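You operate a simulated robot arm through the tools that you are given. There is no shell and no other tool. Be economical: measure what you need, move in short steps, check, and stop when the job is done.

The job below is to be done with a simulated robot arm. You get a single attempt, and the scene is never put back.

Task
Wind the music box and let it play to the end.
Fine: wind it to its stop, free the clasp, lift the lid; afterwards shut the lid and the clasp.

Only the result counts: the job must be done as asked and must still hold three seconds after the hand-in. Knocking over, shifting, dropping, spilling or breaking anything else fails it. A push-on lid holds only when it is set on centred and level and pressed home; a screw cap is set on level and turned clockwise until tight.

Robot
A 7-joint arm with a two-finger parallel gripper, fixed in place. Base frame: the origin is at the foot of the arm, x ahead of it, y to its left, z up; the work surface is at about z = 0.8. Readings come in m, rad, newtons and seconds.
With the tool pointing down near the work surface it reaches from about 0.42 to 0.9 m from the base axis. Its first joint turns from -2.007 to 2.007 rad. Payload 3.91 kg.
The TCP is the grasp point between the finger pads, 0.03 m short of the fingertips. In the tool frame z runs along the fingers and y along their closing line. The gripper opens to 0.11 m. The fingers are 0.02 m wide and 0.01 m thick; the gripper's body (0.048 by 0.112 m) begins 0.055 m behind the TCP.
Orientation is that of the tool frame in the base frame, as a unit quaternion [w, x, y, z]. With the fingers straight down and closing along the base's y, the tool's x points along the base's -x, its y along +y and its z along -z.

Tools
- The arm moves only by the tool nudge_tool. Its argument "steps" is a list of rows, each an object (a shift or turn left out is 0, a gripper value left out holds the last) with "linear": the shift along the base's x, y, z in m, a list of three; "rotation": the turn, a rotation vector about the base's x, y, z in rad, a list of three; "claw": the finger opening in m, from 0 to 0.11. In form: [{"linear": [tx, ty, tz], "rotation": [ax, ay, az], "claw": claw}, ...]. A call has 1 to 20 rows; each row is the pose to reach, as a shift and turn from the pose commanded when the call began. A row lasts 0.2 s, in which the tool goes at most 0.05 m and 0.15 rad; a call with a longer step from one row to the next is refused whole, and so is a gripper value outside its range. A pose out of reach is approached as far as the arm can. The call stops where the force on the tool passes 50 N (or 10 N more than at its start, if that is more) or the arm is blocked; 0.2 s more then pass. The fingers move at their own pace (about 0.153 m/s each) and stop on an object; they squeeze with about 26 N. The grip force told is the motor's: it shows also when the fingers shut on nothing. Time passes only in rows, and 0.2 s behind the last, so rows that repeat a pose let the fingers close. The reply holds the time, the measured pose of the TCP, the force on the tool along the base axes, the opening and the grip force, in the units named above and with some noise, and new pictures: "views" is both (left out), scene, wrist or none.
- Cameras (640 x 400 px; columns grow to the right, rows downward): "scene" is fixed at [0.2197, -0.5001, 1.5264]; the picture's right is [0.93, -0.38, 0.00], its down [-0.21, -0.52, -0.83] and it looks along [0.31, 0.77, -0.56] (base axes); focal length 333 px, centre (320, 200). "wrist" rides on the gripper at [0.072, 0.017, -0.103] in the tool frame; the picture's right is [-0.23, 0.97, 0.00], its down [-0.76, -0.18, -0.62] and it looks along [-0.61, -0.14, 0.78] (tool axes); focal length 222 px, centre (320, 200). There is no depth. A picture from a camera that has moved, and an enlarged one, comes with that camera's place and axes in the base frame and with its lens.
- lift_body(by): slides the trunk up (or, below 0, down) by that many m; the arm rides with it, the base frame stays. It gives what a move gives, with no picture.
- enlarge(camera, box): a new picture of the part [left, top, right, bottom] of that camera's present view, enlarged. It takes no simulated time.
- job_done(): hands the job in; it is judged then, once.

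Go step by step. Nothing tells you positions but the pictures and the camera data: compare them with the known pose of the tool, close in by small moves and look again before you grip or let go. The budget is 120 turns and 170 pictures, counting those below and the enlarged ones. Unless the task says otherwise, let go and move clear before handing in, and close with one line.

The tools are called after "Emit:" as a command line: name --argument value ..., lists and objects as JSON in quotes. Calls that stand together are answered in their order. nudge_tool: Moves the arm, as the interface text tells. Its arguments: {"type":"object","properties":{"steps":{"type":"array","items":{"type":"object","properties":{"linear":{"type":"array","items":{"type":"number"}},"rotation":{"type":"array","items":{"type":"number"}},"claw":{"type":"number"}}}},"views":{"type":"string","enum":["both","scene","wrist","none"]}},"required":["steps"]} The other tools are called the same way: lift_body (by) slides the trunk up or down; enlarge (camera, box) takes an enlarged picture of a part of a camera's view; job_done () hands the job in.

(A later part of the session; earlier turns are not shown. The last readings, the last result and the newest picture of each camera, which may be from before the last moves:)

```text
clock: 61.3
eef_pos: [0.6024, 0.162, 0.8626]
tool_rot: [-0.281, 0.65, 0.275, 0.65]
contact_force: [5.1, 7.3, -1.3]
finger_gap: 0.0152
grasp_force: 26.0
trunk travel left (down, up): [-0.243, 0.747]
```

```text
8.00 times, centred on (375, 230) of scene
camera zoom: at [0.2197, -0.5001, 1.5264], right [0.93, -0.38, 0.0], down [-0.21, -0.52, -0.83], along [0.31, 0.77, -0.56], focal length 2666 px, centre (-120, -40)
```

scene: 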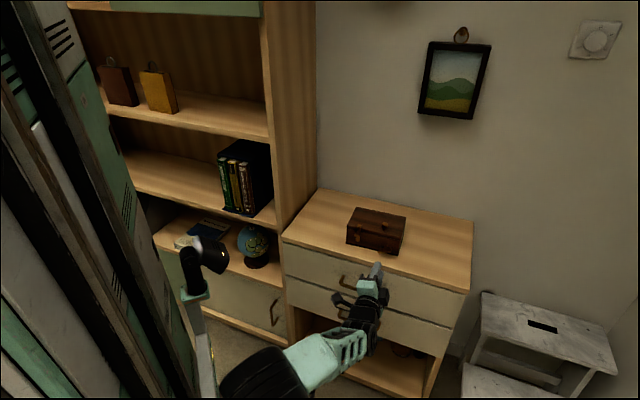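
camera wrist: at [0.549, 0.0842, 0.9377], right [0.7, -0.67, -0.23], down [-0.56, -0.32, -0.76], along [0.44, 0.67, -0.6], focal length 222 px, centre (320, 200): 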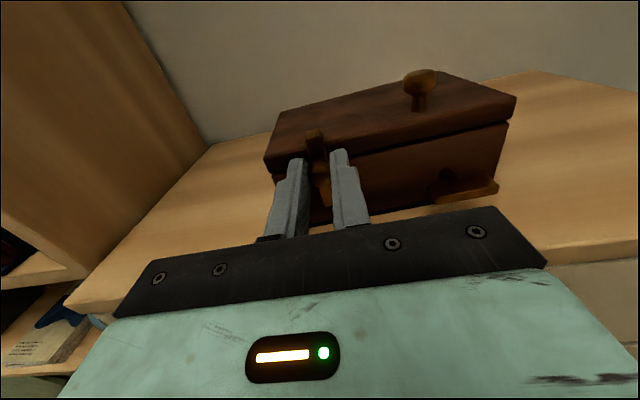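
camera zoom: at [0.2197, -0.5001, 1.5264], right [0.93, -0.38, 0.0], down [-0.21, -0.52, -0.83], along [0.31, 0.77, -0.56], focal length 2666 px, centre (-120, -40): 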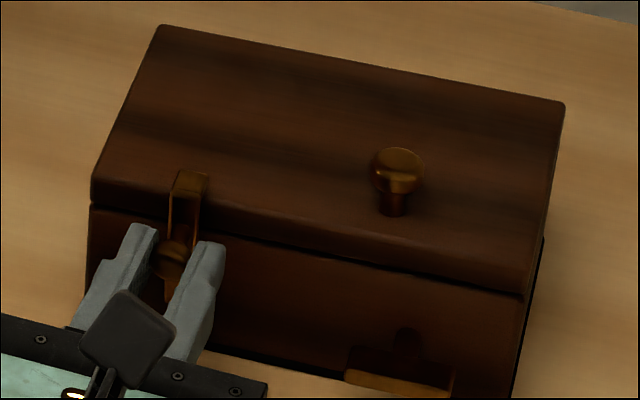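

The knob just slid through the fingers, so it isn't a pull-out. I'll re-seat on the knob and test twisting about its axis.

Emit:
nudge_tool --steps '[{"claw": 0.025}, {"linear": [0.004, 0.0044, 0.001], "claw": 0.025}, {"linear": [0.0067, 0.0072, 0.002], "claw": 0.025}, {"linear": [0.0067, 0.0072, 0.002], "claw": 0.0}, {"linear": [0.0067, 0.0072, 0.002], "claw": 0.0}]' --views "none"

Emit:
nudge_tool --steps '[{"rotation": [0.08, 0.09, 0]}, {"rotation": [0.17, 0.185, 0]}, {"rotation": [0.25, 0.275, 0]}, {"rotation": [0.33, 0.365, 0]}]' --views "none"

Emit:
enlarge --camera "scene" --box '[350, 205, 400, 255]'

Emit:
enlarge --camera "wrist" --box '[230, 80, 410, 220]'

```text
clock: 62.5
eef_pos: [0.6081, 0.1693, 0.8656]
tool_rot: [-0.28, 0.649, 0.275, 0.651]
contact_force: [-5.9, -4.6, 1.5]
finger_gap: 0.015
grasp_force: 26.2
trunk travel left (down, up): [-0.243, 0.747]
```

```text
clock: 63.5
eef_pos: [0.6076, 0.1698, 0.8667]
tool_rot: [-0.429, 0.701, 0.109, 0.559]
contact_force: [-4.1, -0.8, -0.9]
finger_gap: 0.0231
grasp_force: 26.2
trunk travel left (down, up): [-0.243, 0.747]
```

```text
8.00 times, centred on (375, 230) of scene
camera zoom: at [0.2197, -0.5001, 1.5264], right [0.93, -0.38, 0.0], down [-0.21, -0.52, -0.83], along [0.31, 0.77, -0.56], focal length 2666 px, centre (-120, -40)
```

zoom: 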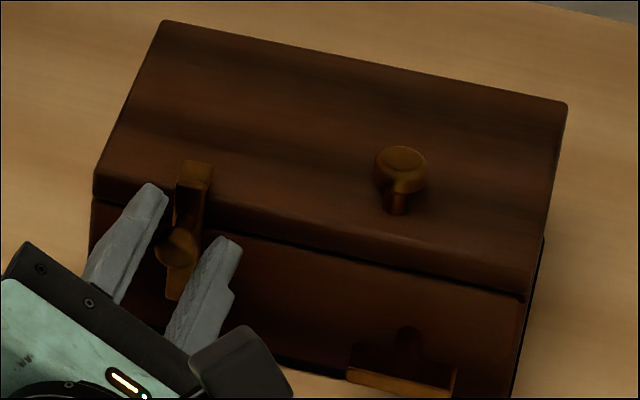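

```text
2.86 times, centred on (320, 150) of wrist
camera zoom: at [0.5723, 0.0611, 0.9219], right [0.54, -0.52, -0.67], down [-0.81, -0.09, -0.58], along [0.24, 0.85, -0.47], focal length 635 px, centre (320, 343)
```

zoom: 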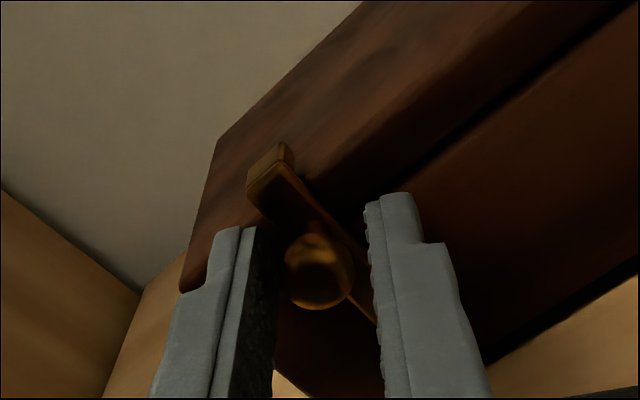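

Clockwise twisting only wedges the fingers. I'll go back and test counter-clockwise.

Emit:
nudge_tool --steps '[{"rotation": [-0.1, -0.11, 0]}, {"rotation": [-0.2, -0.22, 0]}, {"rotation": [-0.3, -0.33, 0]}, {"rotation": [-0.4, -0.44, 0]}, {"rotation": [-0.5, -0.55, 0]}, {"rotation": [-0.6, -0.66, 0]}, {"rotation": [-0.66, -0.73, 0]}]' --views "none"

Emit:
enlarge --camera "scene" --box '[350, 205, 400, 255]'

Emit:
enlarge --camera "wrist" --box '[230, 80, 410, 220]'

```text
clock: 65.1
eef_pos: [0.6082, 0.1693, 0.8657]
tool_rot: [-0.117, 0.557, 0.426, 0.704]
contact_force: [-0.8, 5.5, 1.0]
finger_gap: 0.0231
grasp_force: 25.8
trunk travel left (down, up): [-0.243, 0.747]
```

```text
8.00 times, centred on (375, 230) of scene
camera zoom: at [0.2197, -0.5001, 1.5264], right [0.93, -0.38, 0.0], down [-0.21, -0.52, -0.83], along [0.31, 0.77, -0.56], focal length 2666 px, centre (-120, -40)
```

zoom: 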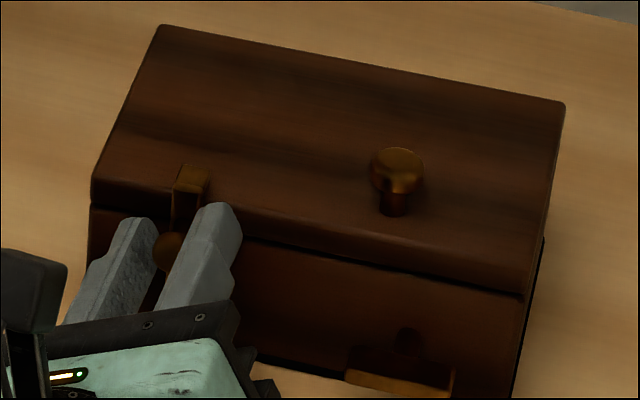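

```text
2.86 times, centred on (320, 150) of wrist
camera zoom: at [0.521, 0.1064, 0.9357], right [0.7, -0.67, 0.26], down [-0.27, -0.58, -0.77], along [0.66, 0.47, -0.59], focal length 635 px, centre (320, 343)
```

zoom: 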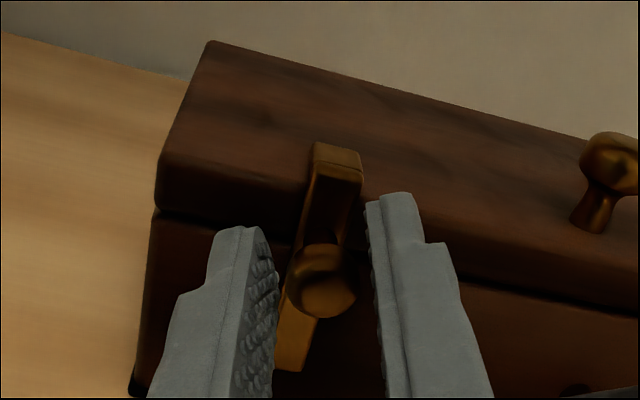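

Twisting doesn't do it either, and I've been pinching the bar's sides, which would resist a swing. I'll let go, back off, close the fingers, and try pressing the protruding knob head down from above.

Emit:
nudge_tool --steps '[{"claw": 0.04}, {"claw": 0.04}, {"linear": [-0.0134, -0.0148, 0], "claw": 0.04}, {"linear": [-0.0268, -0.0296, 0], "claw": 0.04}, {"linear": [-0.0268, -0.0296, 0.01], "rotation": [0.1, 0.11, 0], "claw": 0}, {"linear": [-0.0268, -0.0296, 0.02], "rotation": [0.2, 0.22, 0], "claw": 0}, {"linear": [-0.0268, -0.0296, 0.028], "rotation": [0.33, 0.365, 0], "claw": 0}]' --views "wrist"

Emit:
enlarge --camera "wrist" --box '[230, 80, 410, 220]'

Emit:
enlarge --camera "scene" --box '[350, 205, 400, 255]'

```text
refused: row 7 steps farther than a row can; nothing moved
```

```text
2.86 times, centred on (320, 150) of wrist
camera zoom: at [0.521, 0.1064, 0.9357], right [0.7, -0.67, 0.26], down [-0.27, -0.58, -0.77], along [0.66, 0.47, -0.59], focal length 635 px, centre (320, 343)
```

zoom: 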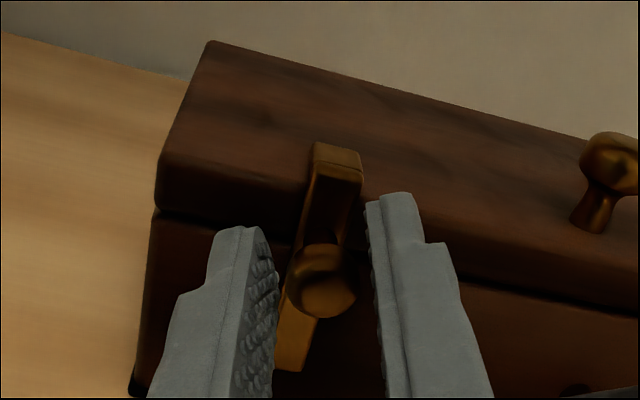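

```text
8.00 times, centred on (375, 230) of scene
camera zoom: at [0.2197, -0.5001, 1.5264], right [0.93, -0.38, 0.0], down [-0.21, -0.52, -0.83], along [0.31, 0.77, -0.56], focal length 2666 px, centre (-120, -40)
```

zoom: 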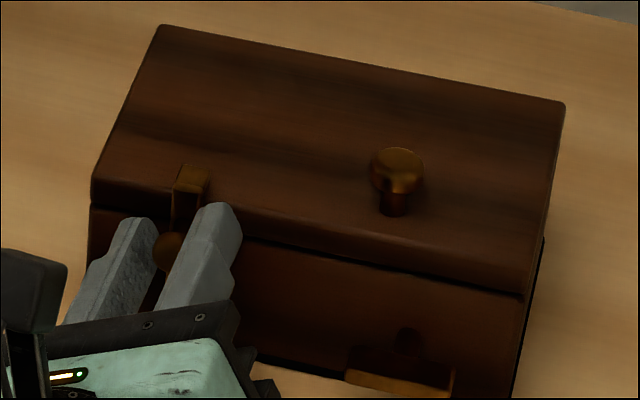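

The last row's turn was too big and the call was refused; splitting it.

Emit:
nudge_tool --steps '[{"claw": 0.04}, {"claw": 0.04}, {"linear": [-0.0134, -0.0148, 0], "claw": 0.04}, {"linear": [-0.0268, -0.0296, 0], "claw": 0.04}, {"linear": [-0.0268, -0.0296, 0.01], "rotation": [0.09, 0.1, 0], "claw": 0}, {"linear": [-0.0268, -0.0296, 0.02], "rotation": [0.18, 0.2, 0], "claw": 0}, {"linear": [-0.0268, -0.0296, 0.028], "rotation": [0.27, 0.3, 0], "claw": 0}, {"linear": [-0.0268, -0.0296, 0.028], "rotation": [0.33, 0.365, 0], "claw": 0}]' --views "none"

Emit:
enlarge --camera "wrist" --box '[230, 80, 410, 220]'

Emit:
enlarge --camera "scene" --box '[350, 205, 400, 255]'

```text
clock: 66.9
eef_pos: [0.5819, 0.1389, 0.8933]
tool_rot: [-0.282, 0.649, 0.274, 0.651]
contact_force: [-0.7, 0.5, -0.2]
finger_gap: 0.0002
grasp_force: 26.1
trunk travel left (down, up): [-0.243, 0.747]
```

```text
2.86 times, centred on (320, 150) of wrist
camera zoom: at [0.5215, 0.0531, 0.9651], right [0.7, -0.67, -0.24], down [-0.56, -0.32, -0.76], along [0.44, 0.67, -0.6], focal length 635 px, centre (320, 343)
```

zoom: 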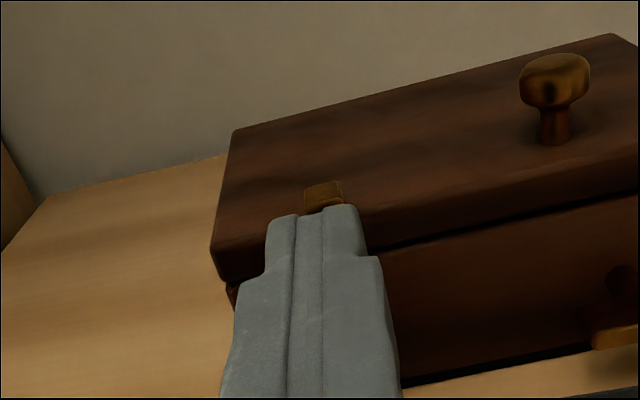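

```text
8.00 times, centred on (375, 230) of scene
camera zoom: at [0.2197, -0.5001, 1.5264], right [0.93, -0.38, 0.0], down [-0.21, -0.52, -0.83], along [0.31, 0.77, -0.56], focal length 2666 px, centre (-120, -40)
```

zoom: 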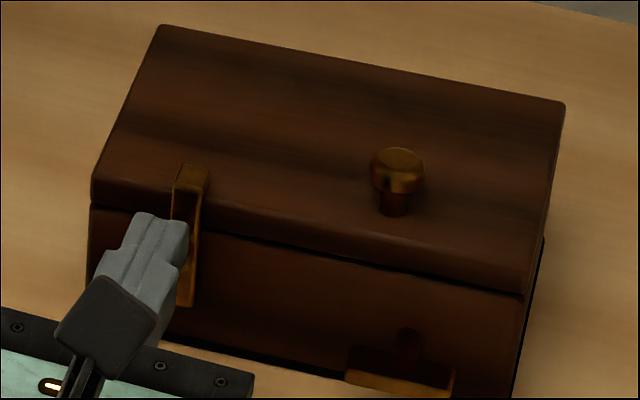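

Fingers are above and in front of the knob. Advancing 33 mm, then pressing down in small steps.

Emit:
nudge_tool --steps '[{"linear": [0.011, 0.0122, 0]}, {"linear": [0.0221, 0.0245, 0]}, {"linear": [0.0221, 0.0245, -0.004]}, {"linear": [0.0221, 0.0245, -0.008]}, {"linear": [0.0221, 0.0245, -0.011]}]' --views "none"

Emit:
enlarge --camera "scene" --box '[350, 205, 400, 255]'

Emit:
nudge_tool --steps '[{"linear": [0, 0, -0.002]}, {"linear": [0, 0, -0.004]}, {"linear": [0, 0, -0.006]}, {"linear": [0, 0, -0.008]}]' --views "none"

Emit:
enlarge --camera "scene" --box '[350, 205, 400, 255]'

```text
clock: 68.1
eef_pos: [0.6038, 0.1644, 0.8829]
tool_rot: [-0.281, 0.649, 0.275, 0.652]
contact_force: [0.8, -1.2, 1.4]
finger_gap: 0.0002
grasp_force: 26.4
trunk travel left (down, up): [-0.243, 0.747]
```

```text
8.00 times, centred on (375, 230) of scene
camera zoom: at [0.2197, -0.5001, 1.5264], right [0.93, -0.38, 0.0], down [-0.21, -0.52, -0.83], along [0.31, 0.77, -0.56], focal length 2666 px, centre (-120, -40)
```

zoom: 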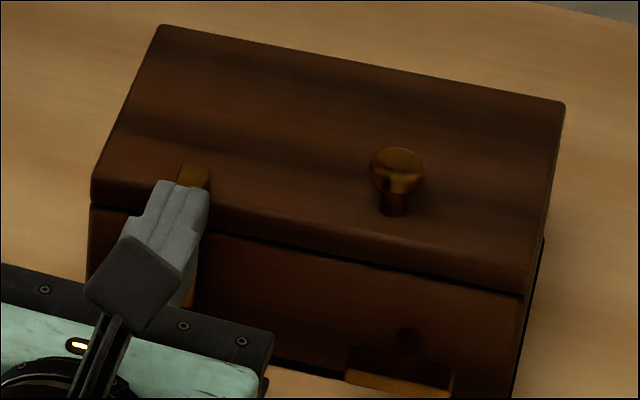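

```text
clock: 69.1
eef_pos: [0.6032, 0.1627, 0.8816]
tool_rot: [-0.282, 0.643, 0.274, 0.657]
contact_force: [-11.3, -14.9, 44.5]
finger_gap: 0.0
grasp_force: 26.1
trunk travel left (down, up): [-0.243, 0.747]
```

```text
8.00 times, centred on (375, 230) of scene
camera zoom: at [0.2197, -0.5001, 1.5264], right [0.93, -0.38, 0.0], down [-0.21, -0.52, -0.83], along [0.31, 0.77, -0.56], focal length 2666 px, centre (-120, -40)
```

zoom: 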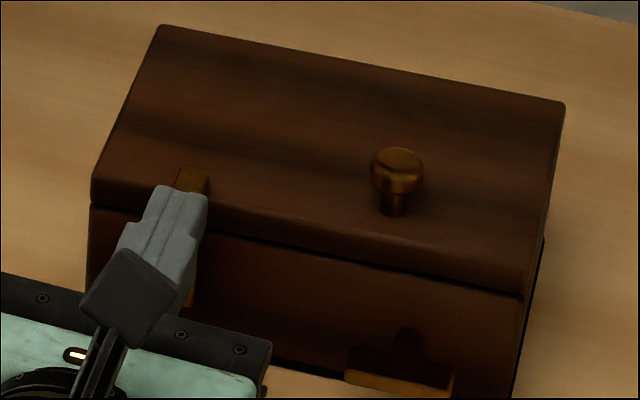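

Pressing down with 44 N did nothing, so the hinge isn't at the bottom. Now I'll go underneath the knob head and push up lightly, for a strap hinged on the lid.

Emit:
nudge_tool --steps '[{"linear": [0, 0, 0.01]}, {"linear": [-0.011, -0.0122, 0.01]}, {"linear": [-0.0221, -0.0245, 0.01]}, {"linear": [-0.0268, -0.0296, -0.01]}, {"linear": [-0.0268, -0.0296, -0.03]}, {"linear": [-0.0268, -0.0296, -0.04]}, {"linear": [-0.011, -0.0122, -0.04]}, {"linear": [0, 0, -0.04]}]' --views "none"

Emit:
enlarge --camera "wrist" --box '[230, 80, 410, 220]'

Emit:
nudge_tool --steps '[{"linear": [0, 0, 0.003]}, {"linear": [0, 0, 0.006]}, {"linear": [0, 0, 0.009]}]' --views "none"

Emit:
enlarge --camera "scene" --box '[350, 205, 400, 255]'

```text
clock: 70.9
eef_pos: [0.6031, 0.1639, 0.8339]
tool_rot: [-0.282, 0.649, 0.275, 0.651]
contact_force: [-0.1, -0.5, -0.1]
finger_gap: 0.0
grasp_force: 26.6
trunk travel left (down, up): [-0.243, 0.747]
```

```text
2.86 times, centred on (320, 150) of wrist
camera zoom: at [0.5433, 0.0768, 0.9061], right [0.7, -0.67, -0.23], down [-0.56, -0.32, -0.76], along [0.44, 0.67, -0.6], focal length 635 px, centre (320, 343)
```

zoom: 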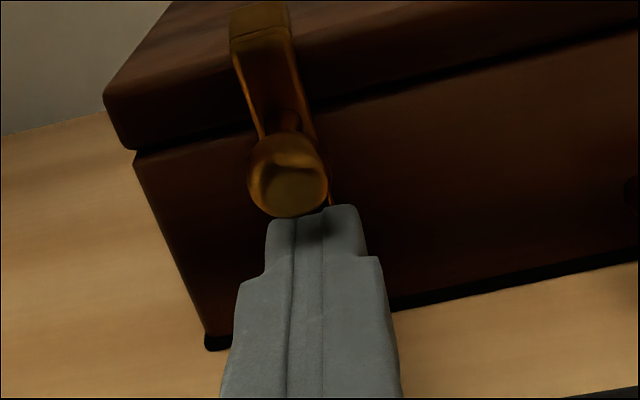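

```text
clock: 71.7
eef_pos: [0.6029, 0.1644, 0.8444]
tool_rot: [-0.281, 0.649, 0.275, 0.651]
contact_force: [0.4, -0.6, -0.2]
finger_gap: 0.0
grasp_force: 25.6
trunk travel left (down, up): [-0.243, 0.747]
```

```text
8.00 times, centred on (375, 230) of scene
camera zoom: at [0.2197, -0.5001, 1.5264], right [0.93, -0.38, 0.0], down [-0.21, -0.52, -0.83], along [0.31, 0.77, -0.56], focal length 2666 px, centre (-120, -40)
```

zoom: 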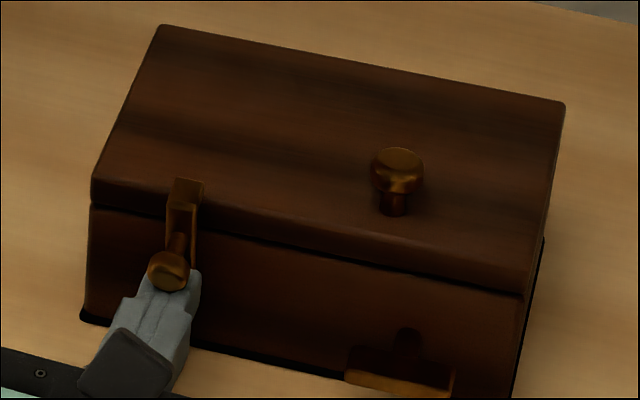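

The clasp has in fact swung outward a little: its top is now leaning off the lid. I'll look closer before going on.

Emit:
enlarge --camera "scene" --box '[352, 218, 382, 248]'

Emit:
enlarge --camera "wrist" --box '[260, 70, 360, 160]'

```text
13.33 times, centred on (367, 233) of scene
camera zoom: at [0.2197, -0.5001, 1.5264], right [0.93, -0.38, 0.0], down [-0.21, -0.52, -0.83], along [0.31, 0.77, -0.56], focal length 4443 px, centre (-307, -240)
```

zoom: 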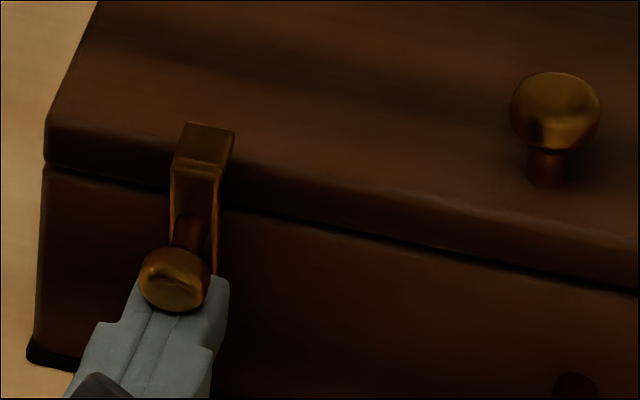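

```text
4.44 times, centred on (310, 115) of wrist
camera zoom: at [0.5433, 0.0778, 0.9153], right [0.7, -0.67, -0.23], down [-0.56, -0.32, -0.76], along [0.44, 0.67, -0.6], focal length 987 px, centre (364, 578)
```

zoom: 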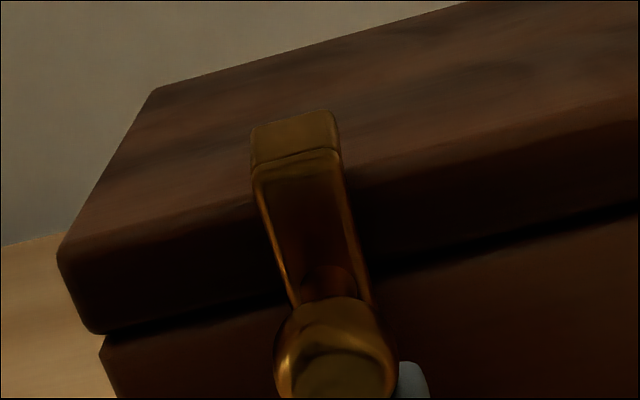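

It's hinged at the bottom and now past its detent. I'll go back above the knob and push it further down and outward.

Emit:
nudge_tool --steps '[{"linear": [-0.0134, -0.0148, -0.004]}, {"linear": [-0.0268, -0.0296, -0.004]}, {"linear": [-0.03, -0.033, 0.015]}, {"linear": [-0.03, -0.033, 0.035]}, {"linear": [-0.03, -0.033, 0.048]}, {"linear": [-0.015, -0.0165, 0.048]}, {"linear": [-0.002, -0.0022, 0.048]}, {"linear": [-0.002, -0.0022, 0.04]}, {"linear": [-0.002, -0.0022, 0.034]}]' --views "none"

Emit:
nudge_tool --steps '[{"linear": [-0.0007, -0.0007, -0.004]}, {"linear": [-0.002, -0.0022, -0.008]}, {"linear": [-0.0035, -0.0037, -0.012]}, {"linear": [-0.005, -0.0055, -0.015]}]' --views "none"

Emit:
enlarge --camera "scene" --box '[350, 210, 390, 250]'

Emit:
enlarge --camera "wrist" --box '[230, 80, 410, 220]'

```text
clock: 73.7
eef_pos: [0.6014, 0.1615, 0.8829]
tool_rot: [-0.283, 0.645, 0.276, 0.654]
contact_force: [-5.6, -8.8, 24.8]
finger_gap: 0.0
grasp_force: 26.2
trunk travel left (down, up): [-0.243, 0.747]
```

```text
clock: 74.2
eef_pos: [0.6019, 0.1606, 0.8832]
tool_rot: [-0.283, 0.641, 0.273, 0.659]
contact_force: [-2.8, -4.5, 12.5]
finger_gap: 0.0002
grasp_force: 26.1
trunk travel left (down, up): [-0.243, 0.747]
stopped in row 2: the force on the tool passed its limit (the readings are from after the stop); the commanded pose is now the measured one
```

```text
10.00 times, centred on (370, 230) of scene
camera zoom: at [0.2197, -0.5001, 1.5264], right [0.93, -0.38, 0.0], down [-0.21, -0.52, -0.83], along [0.31, 0.77, -0.56], focal length 3332 px, centre (-180, -100)
```

zoom: 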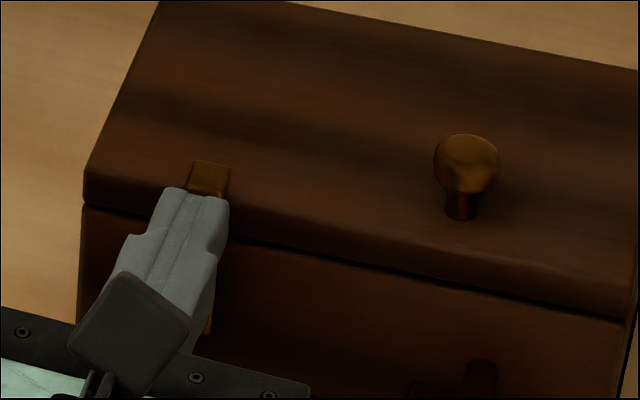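

```text
2.86 times, centred on (320, 150) of wrist
camera zoom: at [0.5397, 0.073, 0.951], right [0.71, -0.67, -0.23], down [-0.54, -0.31, -0.78], along [0.45, 0.68, -0.58], focal length 635 px, centre (320, 343)
```

zoom: 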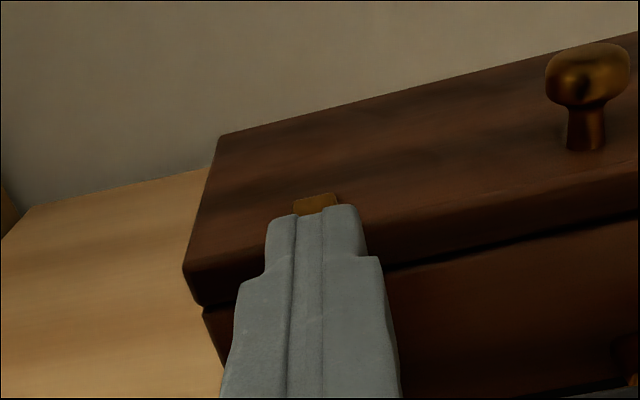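

Contact is at the same height as before, so the clasp went back to its closed position. I'll back off and view its present state.

Emit:
nudge_tool --steps '[{"linear": [0, 0, 0.008]}, {"linear": [-0.0134, -0.0148, 0.01]}, {"linear": [-0.0268, -0.0296, 0.01]}, {"linear": [-0.04, -0.0444, 0.01]}]' --views "none"

Emit:
enlarge --camera "scene" --box '[352, 218, 382, 248]'

Emit:
enlarge --camera "wrist" --box '[260, 70, 390, 190]'

```text
clock: 75.2
eef_pos: [0.5634, 0.1192, 0.8822]
tool_rot: [-0.282, 0.643, 0.274, 0.657]
contact_force: [0.0, 0.3, -0.9]
finger_gap: 0.0002
grasp_force: 25.8
out of reach, approached as far as the arm can: row 4
trunk travel left (down, up): [-0.243, 0.747]
```

```text
13.33 times, centred on (367, 233) of scene
camera zoom: at [0.2197, -0.5001, 1.5264], right [0.93, -0.38, 0.0], down [-0.21, -0.52, -0.83], along [0.31, 0.77, -0.56], focal length 4443 px, centre (-307, -240)
```

zoom: 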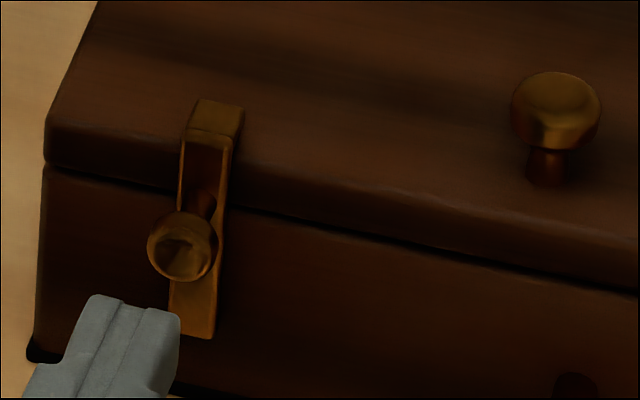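

```text
3.33 times, centred on (325, 130) of wrist
camera zoom: at [0.503, 0.0308, 0.953], right [0.71, -0.67, -0.23], down [-0.55, -0.31, -0.78], along [0.45, 0.68, -0.59], focal length 740 px, centre (303, 433)
```

zoom: 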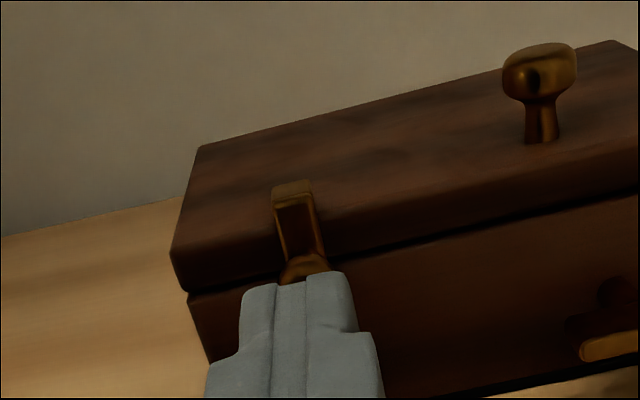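

Comparing pictures: the clasp pivots at its bottom, it did open partly after my first press, and my second approach pushed it closed again. I'll repeat the first press as before, then lift straight up and look.

Emit:
nudge_tool --steps '[{"linear": [0.0134, 0.0148, 0.006]}, {"linear": [0.0268, 0.0296, 0.011]}, {"linear": [0.0405, 0.0452, 0.011]}, {"linear": [0.0405, 0.0452, 0.005]}, {"linear": [0.0405, 0.0452, 0.001]}, {"linear": [0.0405, 0.0452, -0.003]}, {"linear": [0.0405, 0.0452, -0.006]}]' --views "none"

Emit:
enlarge --camera "scene" --box '[352, 218, 382, 248]'

Emit:
nudge_tool --steps '[{"linear": [0, 0, 0.005]}, {"linear": [0, 0, 0.012]}]' --views "none"

Emit:
enlarge --camera "scene" --box '[352, 218, 382, 248]'

```text
clock: 76.8
eef_pos: [0.6041, 0.1633, 0.8826]
tool_rot: [-0.285, 0.638, 0.274, 0.661]
contact_force: [-5.8, -9.0, 29.3]
finger_gap: 0.0001
grasp_force: 26.0
trunk travel left (down, up): [-0.243, 0.747]
```

```text
13.33 times, centred on (367, 233) of scene
camera zoom: at [0.2197, -0.5001, 1.5264], right [0.93, -0.38, 0.0], down [-0.21, -0.52, -0.83], along [0.31, 0.77, -0.56], focal length 4443 px, centre (-307, -240)
```

zoom: 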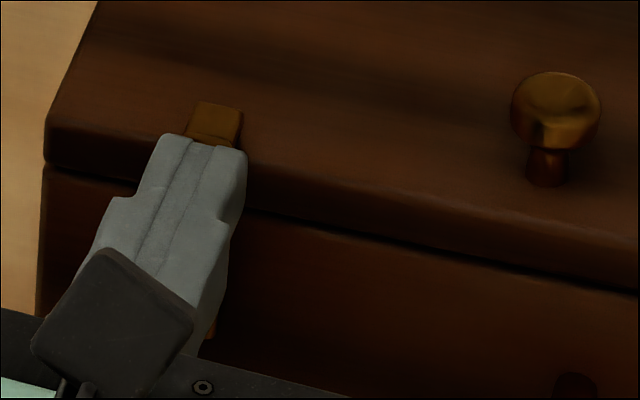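

```text
clock: 77.4
eef_pos: [0.6039, 0.1644, 0.8846]
tool_rot: [-0.283, 0.645, 0.276, 0.654]
contact_force: [0.2, 0.4, 0.7]
finger_gap: 0.0001
grasp_force: 26.2
trunk travel left (down, up): [-0.243, 0.747]
```

```text
13.33 times, centred on (367, 233) of scene
camera zoom: at [0.2197, -0.5001, 1.5264], right [0.93, -0.38, 0.0], down [-0.21, -0.52, -0.83], along [0.31, 0.77, -0.56], focal length 4443 px, centre (-307, -240)
```

zoom: 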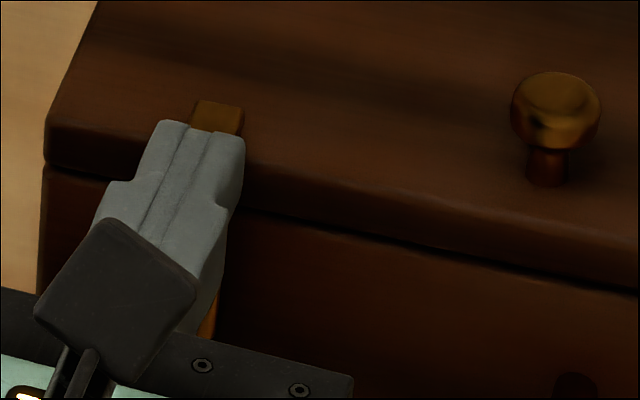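

Pressing isn't what opened it; it opened when my fingertip pushed in below the knob. I'll repeat that approach, advancing low at z = 0.834.

Emit:
nudge_tool --steps '[{"linear": [0, 0, 0.004]}, {"linear": [-0.0134, -0.0148, 0.004]}, {"linear": [-0.0275, -0.03, 0.0]}, {"linear": [-0.0275, -0.03, -0.02]}, {"linear": [-0.0275, -0.03, -0.04]}, {"linear": [-0.0275, -0.03, -0.051]}, {"linear": [-0.0125, -0.0135, -0.051]}]' --views "none"

Emit:
enlarge --camera "wrist" --box '[230, 60, 410, 200]'

Emit:
nudge_tool --steps '[{"linear": [0.006, 0.0066, 0]}, {"linear": [0.0118, 0.013, 0]}]' --views "none"

Emit:
enlarge --camera "wrist" --box '[230, 60, 410, 200]'

Emit:
enlarge --camera "scene" --box '[352, 218, 382, 248]'

```text
clock: 79.0
eef_pos: [0.5926, 0.1483, 0.8382]
tool_rot: [-0.282, 0.643, 0.273, 0.658]
contact_force: [-0.1, 0.7, -0.1]
finger_gap: 0.0
grasp_force: 26.2
trunk travel left (down, up): [-0.243, 0.747]
```

```text
2.86 times, centred on (320, 130) of wrist
camera zoom: at [0.5318, 0.0617, 0.9071], right [0.71, -0.67, -0.23], down [-0.55, -0.31, -0.78], along [0.45, 0.68, -0.59], focal length 635 px, centre (320, 400)
```

zoom: 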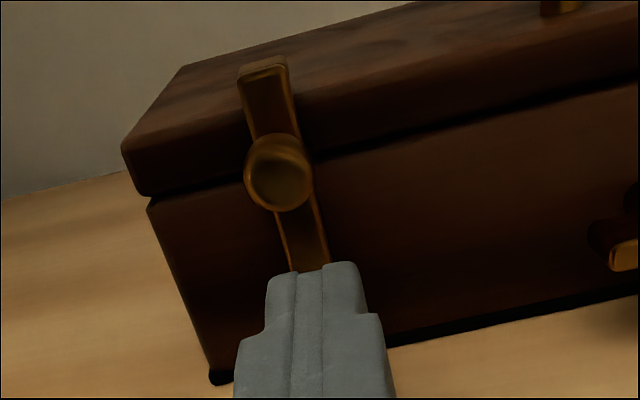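

```text
clock: 79.6
eef_pos: [0.6042, 0.163, 0.8387]
tool_rot: [-0.282, 0.643, 0.274, 0.657]
contact_force: [-0.5, 0.5, 0.3]
finger_gap: 0.0
grasp_force: 26.0
trunk travel left (down, up): [-0.243, 0.747]
```

```text
2.86 times, centred on (320, 130) of wrist
camera zoom: at [0.5434, 0.0752, 0.9082], right [0.71, -0.67, -0.23], down [-0.55, -0.31, -0.78], along [0.45, 0.67, -0.59], focal length 635 px, centre (320, 400)
```

zoom: 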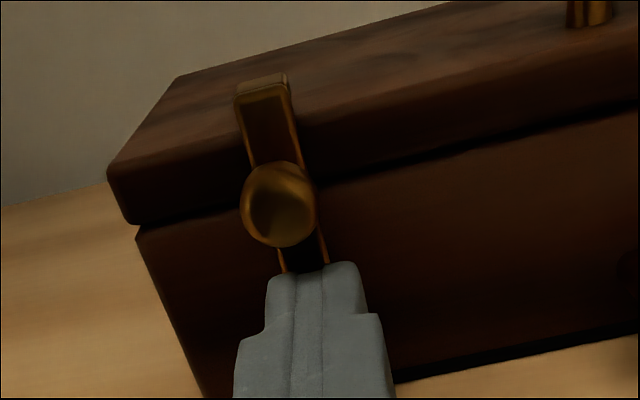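

```text
13.33 times, centred on (367, 233) of scene
camera zoom: at [0.2197, -0.5001, 1.5264], right [0.93, -0.38, 0.0], down [-0.21, -0.52, -0.83], along [0.31, 0.77, -0.56], focal length 4443 px, centre (-307, -240)
```

zoom: 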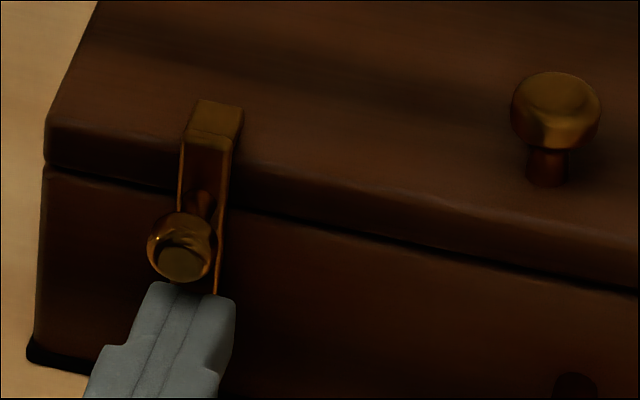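

The clasp is closed again, so it seems the first press (44 N) popped the detent while my fingertip was also blocking the strap. I'll press the knob again with the fingertip 6 mm further out, building force gradually.

Emit:
nudge_tool --steps '[{"linear": [-0.0134, -0.0148, 0]}, {"linear": [-0.0275, -0.03, 0.01]}, {"linear": [-0.0275, -0.03, 0.03]}, {"linear": [-0.0275, -0.03, 0.055]}, {"linear": [-0.015, -0.0165, 0.055]}, {"linear": [-0.0045, -0.005, 0.055]}, {"linear": [-0.0045, -0.005, 0.049]}, {"linear": [-0.0045, -0.005, 0.044]}]' --views "none"

Emit:
nudge_tool --steps '[{"linear": [0, 0, -0.002]}, {"linear": [0, 0, -0.004]}, {"linear": [0, 0, -0.006]}]' --views "none"

Emit:
enlarge --camera "scene" --box '[352, 218, 382, 248]'

```text
clock: 81.4
eef_pos: [0.5992, 0.1577, 0.8839]
tool_rot: [-0.282, 0.642, 0.273, 0.659]
contact_force: [-0.5, -2.3, 4.9]
finger_gap: 0.0
grasp_force: 26.0
trunk travel left (down, up): [-0.243, 0.747]
```

```text
clock: 82.2
eef_pos: [0.5982, 0.1576, 0.8818]
tool_rot: [-0.283, 0.638, 0.272, 0.662]
contact_force: [-7.1, -12.5, 36.3]
finger_gap: 0.0
grasp_force: 26.3
trunk travel left (down, up): [-0.243, 0.747]
```

```text
13.33 times, centred on (367, 233) of scene
camera zoom: at [0.2197, -0.5001, 1.5264], right [0.93, -0.38, 0.0], down [-0.21, -0.52, -0.83], along [0.31, 0.77, -0.56], focal length 4443 px, centre (-307, -240)
```

zoom: 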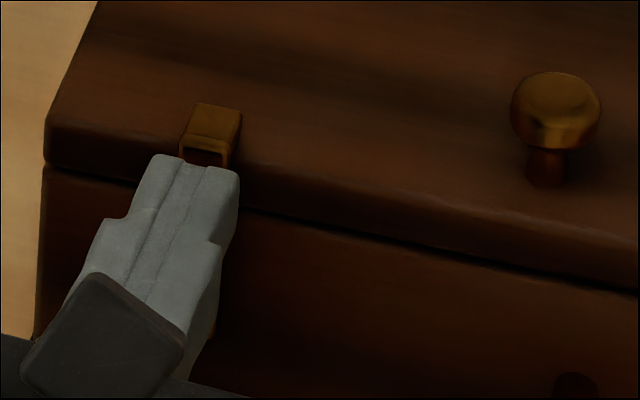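

The tab is beginning to move (about 1 mm). Pressing slightly more, with an outward drag.

Emit:
nudge_tool --steps '[{"linear": [-0.0007, -0.0007, -0.001]}, {"linear": [-0.002, -0.0022, -0.002]}, {"linear": [-0.004, -0.0044, -0.003]}, {"linear": [-0.006, -0.0066, -0.004]}]' --views "none"

Emit:
enlarge --camera "scene" --box '[352, 218, 382, 248]'

```text
clock: 83.2
eef_pos: [0.5926, 0.1504, 0.8724]
tool_rot: [-0.282, 0.643, 0.274, 0.657]
contact_force: [-6.4, -7.3, 16.6]
finger_gap: 0.0
grasp_force: 26.4
trunk travel left (down, up): [-0.243, 0.747]
```

```text
13.33 times, centred on (367, 233) of scene
camera zoom: at [0.2197, -0.5001, 1.5264], right [0.93, -0.38, 0.0], down [-0.21, -0.52, -0.83], along [0.31, 0.77, -0.56], focal length 4443 px, centre (-307, -240)
```

zoom: 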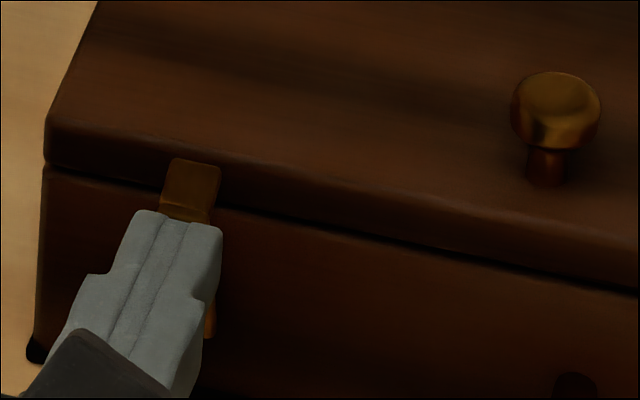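

It popped: the tab is now in front of the lid. Continuing to push it down and out.

Emit:
nudge_tool --steps '[{"linear": [-0.002, -0.0022, -0.004]}, {"linear": [-0.004, -0.0044, -0.008]}, {"linear": [-0.006, -0.0066, -0.012]}, {"linear": [-0.007, -0.0077, -0.016]}, {"linear": [-0.008, -0.0088, -0.02]}]' --views "none"

Emit:
enlarge --camera "scene" --box '[352, 218, 382, 248]'

```text
clock: 84.2
eef_pos: [0.5857, 0.1438, 0.8637]
tool_rot: [-0.285, 0.636, 0.273, 0.663]
contact_force: [-10.4, -9.2, 13.5]
finger_gap: 0.0
grasp_force: 25.8
trunk travel left (down, up): [-0.243, 0.747]
stopped in row 5: the force on the tool passed its limit (the readings are from after the stop); the commanded pose is now the measured one
```

```text
13.33 times, centred on (367, 233) of scene
camera zoom: at [0.2197, -0.5001, 1.5264], right [0.93, -0.38, 0.0], down [-0.21, -0.52, -0.83], along [0.31, 0.77, -0.56], focal length 4443 px, centre (-307, -240)
```

zoom: 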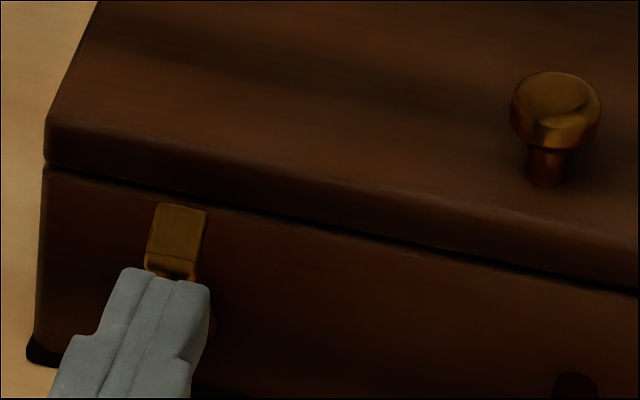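

The clasp is well clear of the lid. I'll withdraw the fingers outward and slightly down so as not to catch it, then look.

Emit:
nudge_tool --steps '[{"linear": [-0.006, -0.0066, -0.006]}, {"linear": [-0.014, -0.0155, -0.012]}, {"linear": [-0.025, -0.0275, -0.015]}, {"linear": [-0.03, -0.033, 0.0]}, {"linear": [-0.03, -0.033, 0.02]}]' --views "wrist"

Emit:
enlarge --camera "scene" --box '[352, 218, 382, 248]'

Emit:
enlarge --camera "wrist" --box '[230, 60, 410, 200]'

```text
clock: 85.4
eef_pos: [0.5584, 0.1121, 0.8782]
tool_rot: [-0.284, 0.639, 0.272, 0.661]
contact_force: [0.0, -0.8, 0.3]
finger_gap: 0.0002
grasp_force: 25.7
out of reach, approached as far as the arm can: row 3, 5
trunk travel left (down, up): [-0.243, 0.747]
camera wrist: at [0.4973, 0.0234, 0.9469], right [0.71, -0.67, -0.23], down [-0.54, -0.31, -0.78], along [0.45, 0.68, -0.58], focal length 222 px, centre (320, 200)
```

wrist: 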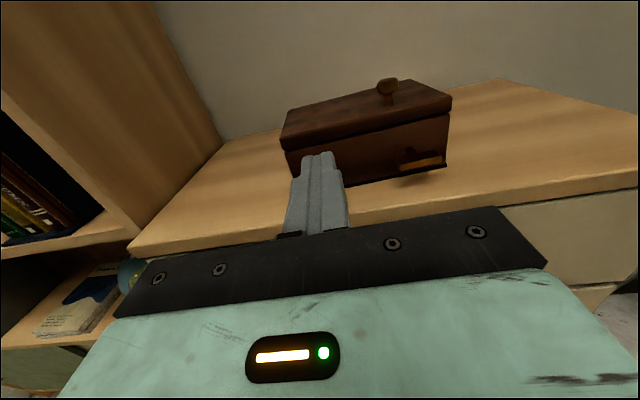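

```text
13.33 times, centred on (367, 233) of scene
camera zoom: at [0.2197, -0.5001, 1.5264], right [0.93, -0.38, 0.0], down [-0.21, -0.52, -0.83], along [0.31, 0.77, -0.56], focal length 4443 px, centre (-307, -240)
```

zoom: 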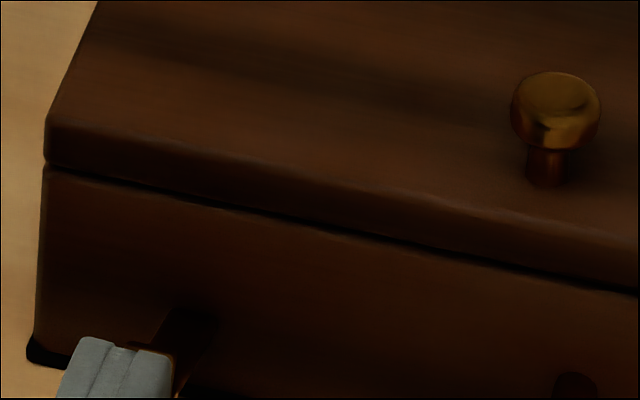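

```text
2.86 times, centred on (320, 130) of wrist
camera zoom: at [0.4973, 0.0234, 0.9469], right [0.71, -0.67, -0.23], down [-0.54, -0.31, -0.78], along [0.45, 0.68, -0.58], focal length 635 px, centre (320, 400)
```

zoom: 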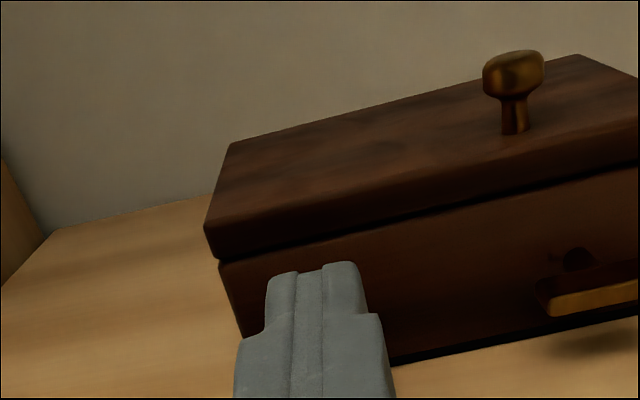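

The clasp hangs open. The lid knob is at about (0.705, 0.166, 0.889), with the lid top near z = 0.865. Moving to a stand-off in front of it with the fingers open.

Emit:
nudge_tool --steps '[{"linear": [0.02, -0.01, 0.004], "rotation": [-0.03, 0.027, 0], "claw": 0.045}, {"linear": [0.05, -0.02, 0.008], "rotation": [-0.06, 0.054, 0], "claw": 0.045}, {"linear": [0.08, -0.01, 0.01], "rotation": [-0.089, 0.08, 0], "claw": 0.045}, {"linear": [0.1085, 0.0122, 0.01], "rotation": [-0.089, 0.08, 0], "claw": 0.045}, {"linear": [0.1085, 0.0122, 0.01], "rotation": [-0.089, 0.08, 0], "claw": 0.045}]' --views "wrist"

Emit:
enlarge --camera "wrist" --box '[230, 60, 410, 200]'

Emit:
enlarge --camera "scene" --box '[350, 200, 410, 260]'

```text
clock: 86.6
eef_pos: [0.6671, 0.1245, 0.8913]
tool_rot: [-0.266, 0.677, 0.291, 0.622]
contact_force: [0.0, 0.3, 0.1]
finger_gap: 0.0449
grasp_force: 0.2
trunk travel left (down, up): [-0.243, 0.747]
camera wrist: at [0.6121, 0.042, 0.9715], right [0.69, -0.69, -0.22], down [-0.6, -0.38, -0.71], along [0.4, 0.62, -0.67], focal length 222 px, centre (320, 200)
```

wrist: 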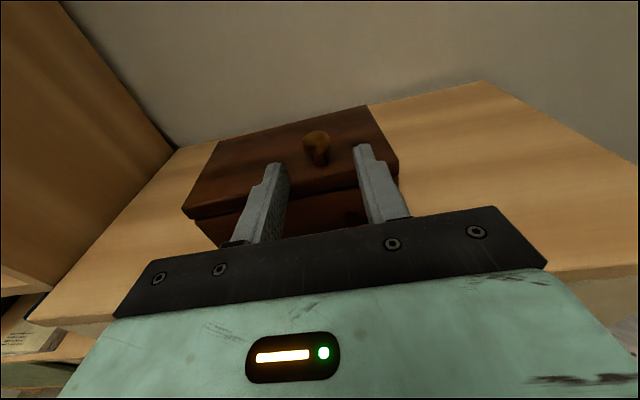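

```text
2.86 times, centred on (320, 130) of wrist
camera zoom: at [0.6121, 0.042, 0.9715], right [0.69, -0.69, -0.22], down [-0.6, -0.38, -0.71], along [0.4, 0.62, -0.67], focal length 635 px, centre (320, 400)
```

zoom: 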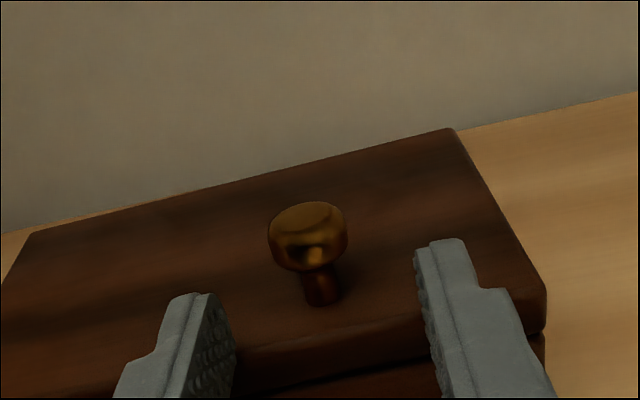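

```text
6.67 times, centred on (380, 230) of scene
camera zoom: at [0.2197, -0.5001, 1.5264], right [0.93, -0.38, 0.0], down [-0.21, -0.52, -0.83], along [0.31, 0.77, -0.56], focal length 2221 px, centre (-80, 0)
```

zoom: 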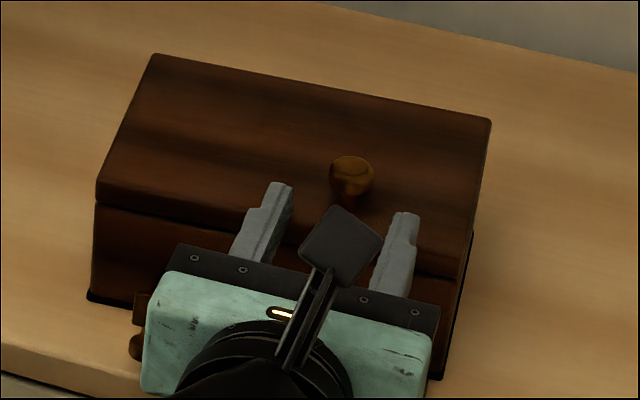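

Knob confirmed at (0.704, 0.168, 0.889), right on the fingers' line. Advancing 45 mm and closing.

Emit:
nudge_tool --steps '[{"linear": [0.01, 0.0112, 0]}, {"linear": [0.02, 0.0225, 0]}, {"linear": [0.0292, 0.0343, 0]}, {"linear": [0.0292, 0.0343, 0], "claw": 0.0}, {"linear": [0.0292, 0.0343, 0], "claw": 0.0}, {"linear": [0.0292, 0.0343, 0], "claw": 0.0}]' --views "none"

Emit:
enlarge --camera "wrist" --box '[230, 60, 410, 200]'

```text
clock: 88.0
eef_pos: [0.6974, 0.1572, 0.889]
tool_rot: [-0.266, 0.677, 0.29, 0.622]
contact_force: [9.6, -4.0, -0.3]
finger_gap: 0.019
grasp_force: 26.4
trunk travel left (down, up): [-0.243, 0.747]
```

```text
2.86 times, centred on (320, 130) of wrist
camera zoom: at [0.6425, 0.0764, 0.9703], right [0.69, -0.69, -0.23], down [-0.6, -0.37, -0.71], along [0.4, 0.62, -0.67], focal length 635 px, centre (320, 400)
```

zoom: 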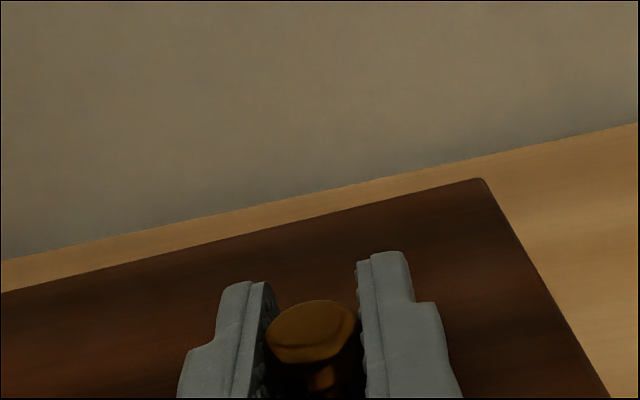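

Gripped. Lifting along an arc about the rear hinge, first to 0.45 rad.

Emit:
nudge_tool --steps '[{"linear": [0.0019, 0.0021, 0.0071], "rotation": [-0.0556, 0.0503, 0]}, {"linear": [0.0042, 0.0046, 0.0143], "rotation": [-0.111, 0.1007, 0]}, {"linear": [0.0068, 0.0075, 0.021], "rotation": [-0.1667, 0.151, 0]}, {"linear": [0.0097, 0.0107, 0.0274], "rotation": [-0.2223, 0.2013, 0]}, {"linear": [0.0129, 0.0143, 0.0334], "rotation": [-0.2779, 0.2516, 0]}, {"linear": [0.0164, 0.0182, 0.0392], "rotation": [-0.3335, 0.302, 0]}]' --views "both"

Emit:
enlarge --camera "scene" --box '[340, 190, 410, 260]'

```text
clock: 89.4
eef_pos: [0.7124, 0.1756, 0.9277]
tool_rot: [-0.19, 0.797, 0.346, 0.457]
contact_force: [7.4, -7.1, -0.7]
finger_gap: 0.0192
grasp_force: 25.9
trunk travel left (down, up): [-0.243, 0.747]
camera wrist: at [0.6874, 0.1279, 1.043], right [0.63, -0.75, -0.18], down [-0.76, -0.55, -0.34], along [0.15, 0.35, -0.92], focal length 222 px, centre (320, 200)
```

scene: 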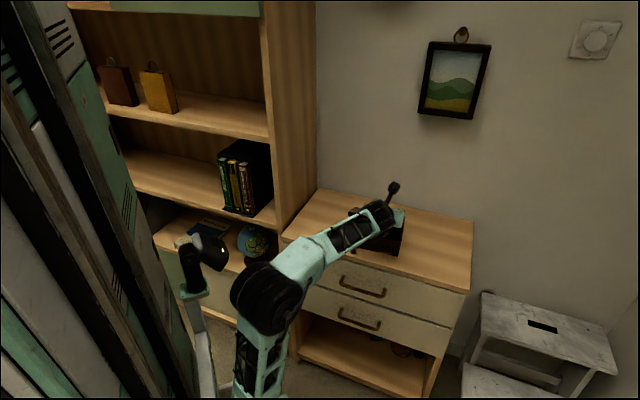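
wrist: 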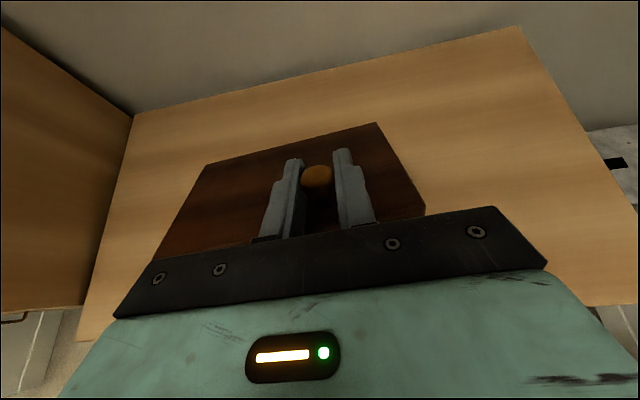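

```text
5.71 times, centred on (375, 225) of scene
camera zoom: at [0.2197, -0.5001, 1.5264], right [0.93, -0.38, 0.0], down [-0.21, -0.52, -0.83], along [0.31, 0.77, -0.56], focal length 1904 px, centre (6, 57)
```

zoom: 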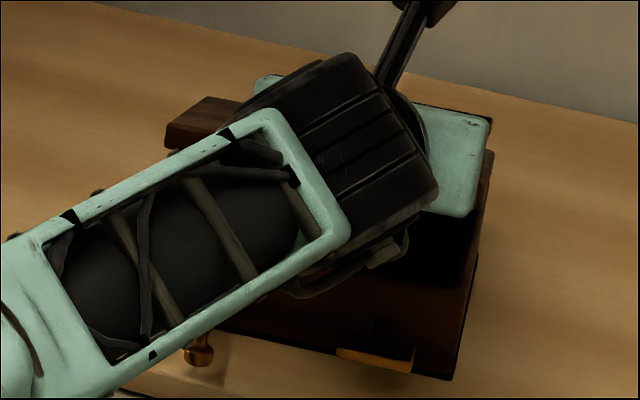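

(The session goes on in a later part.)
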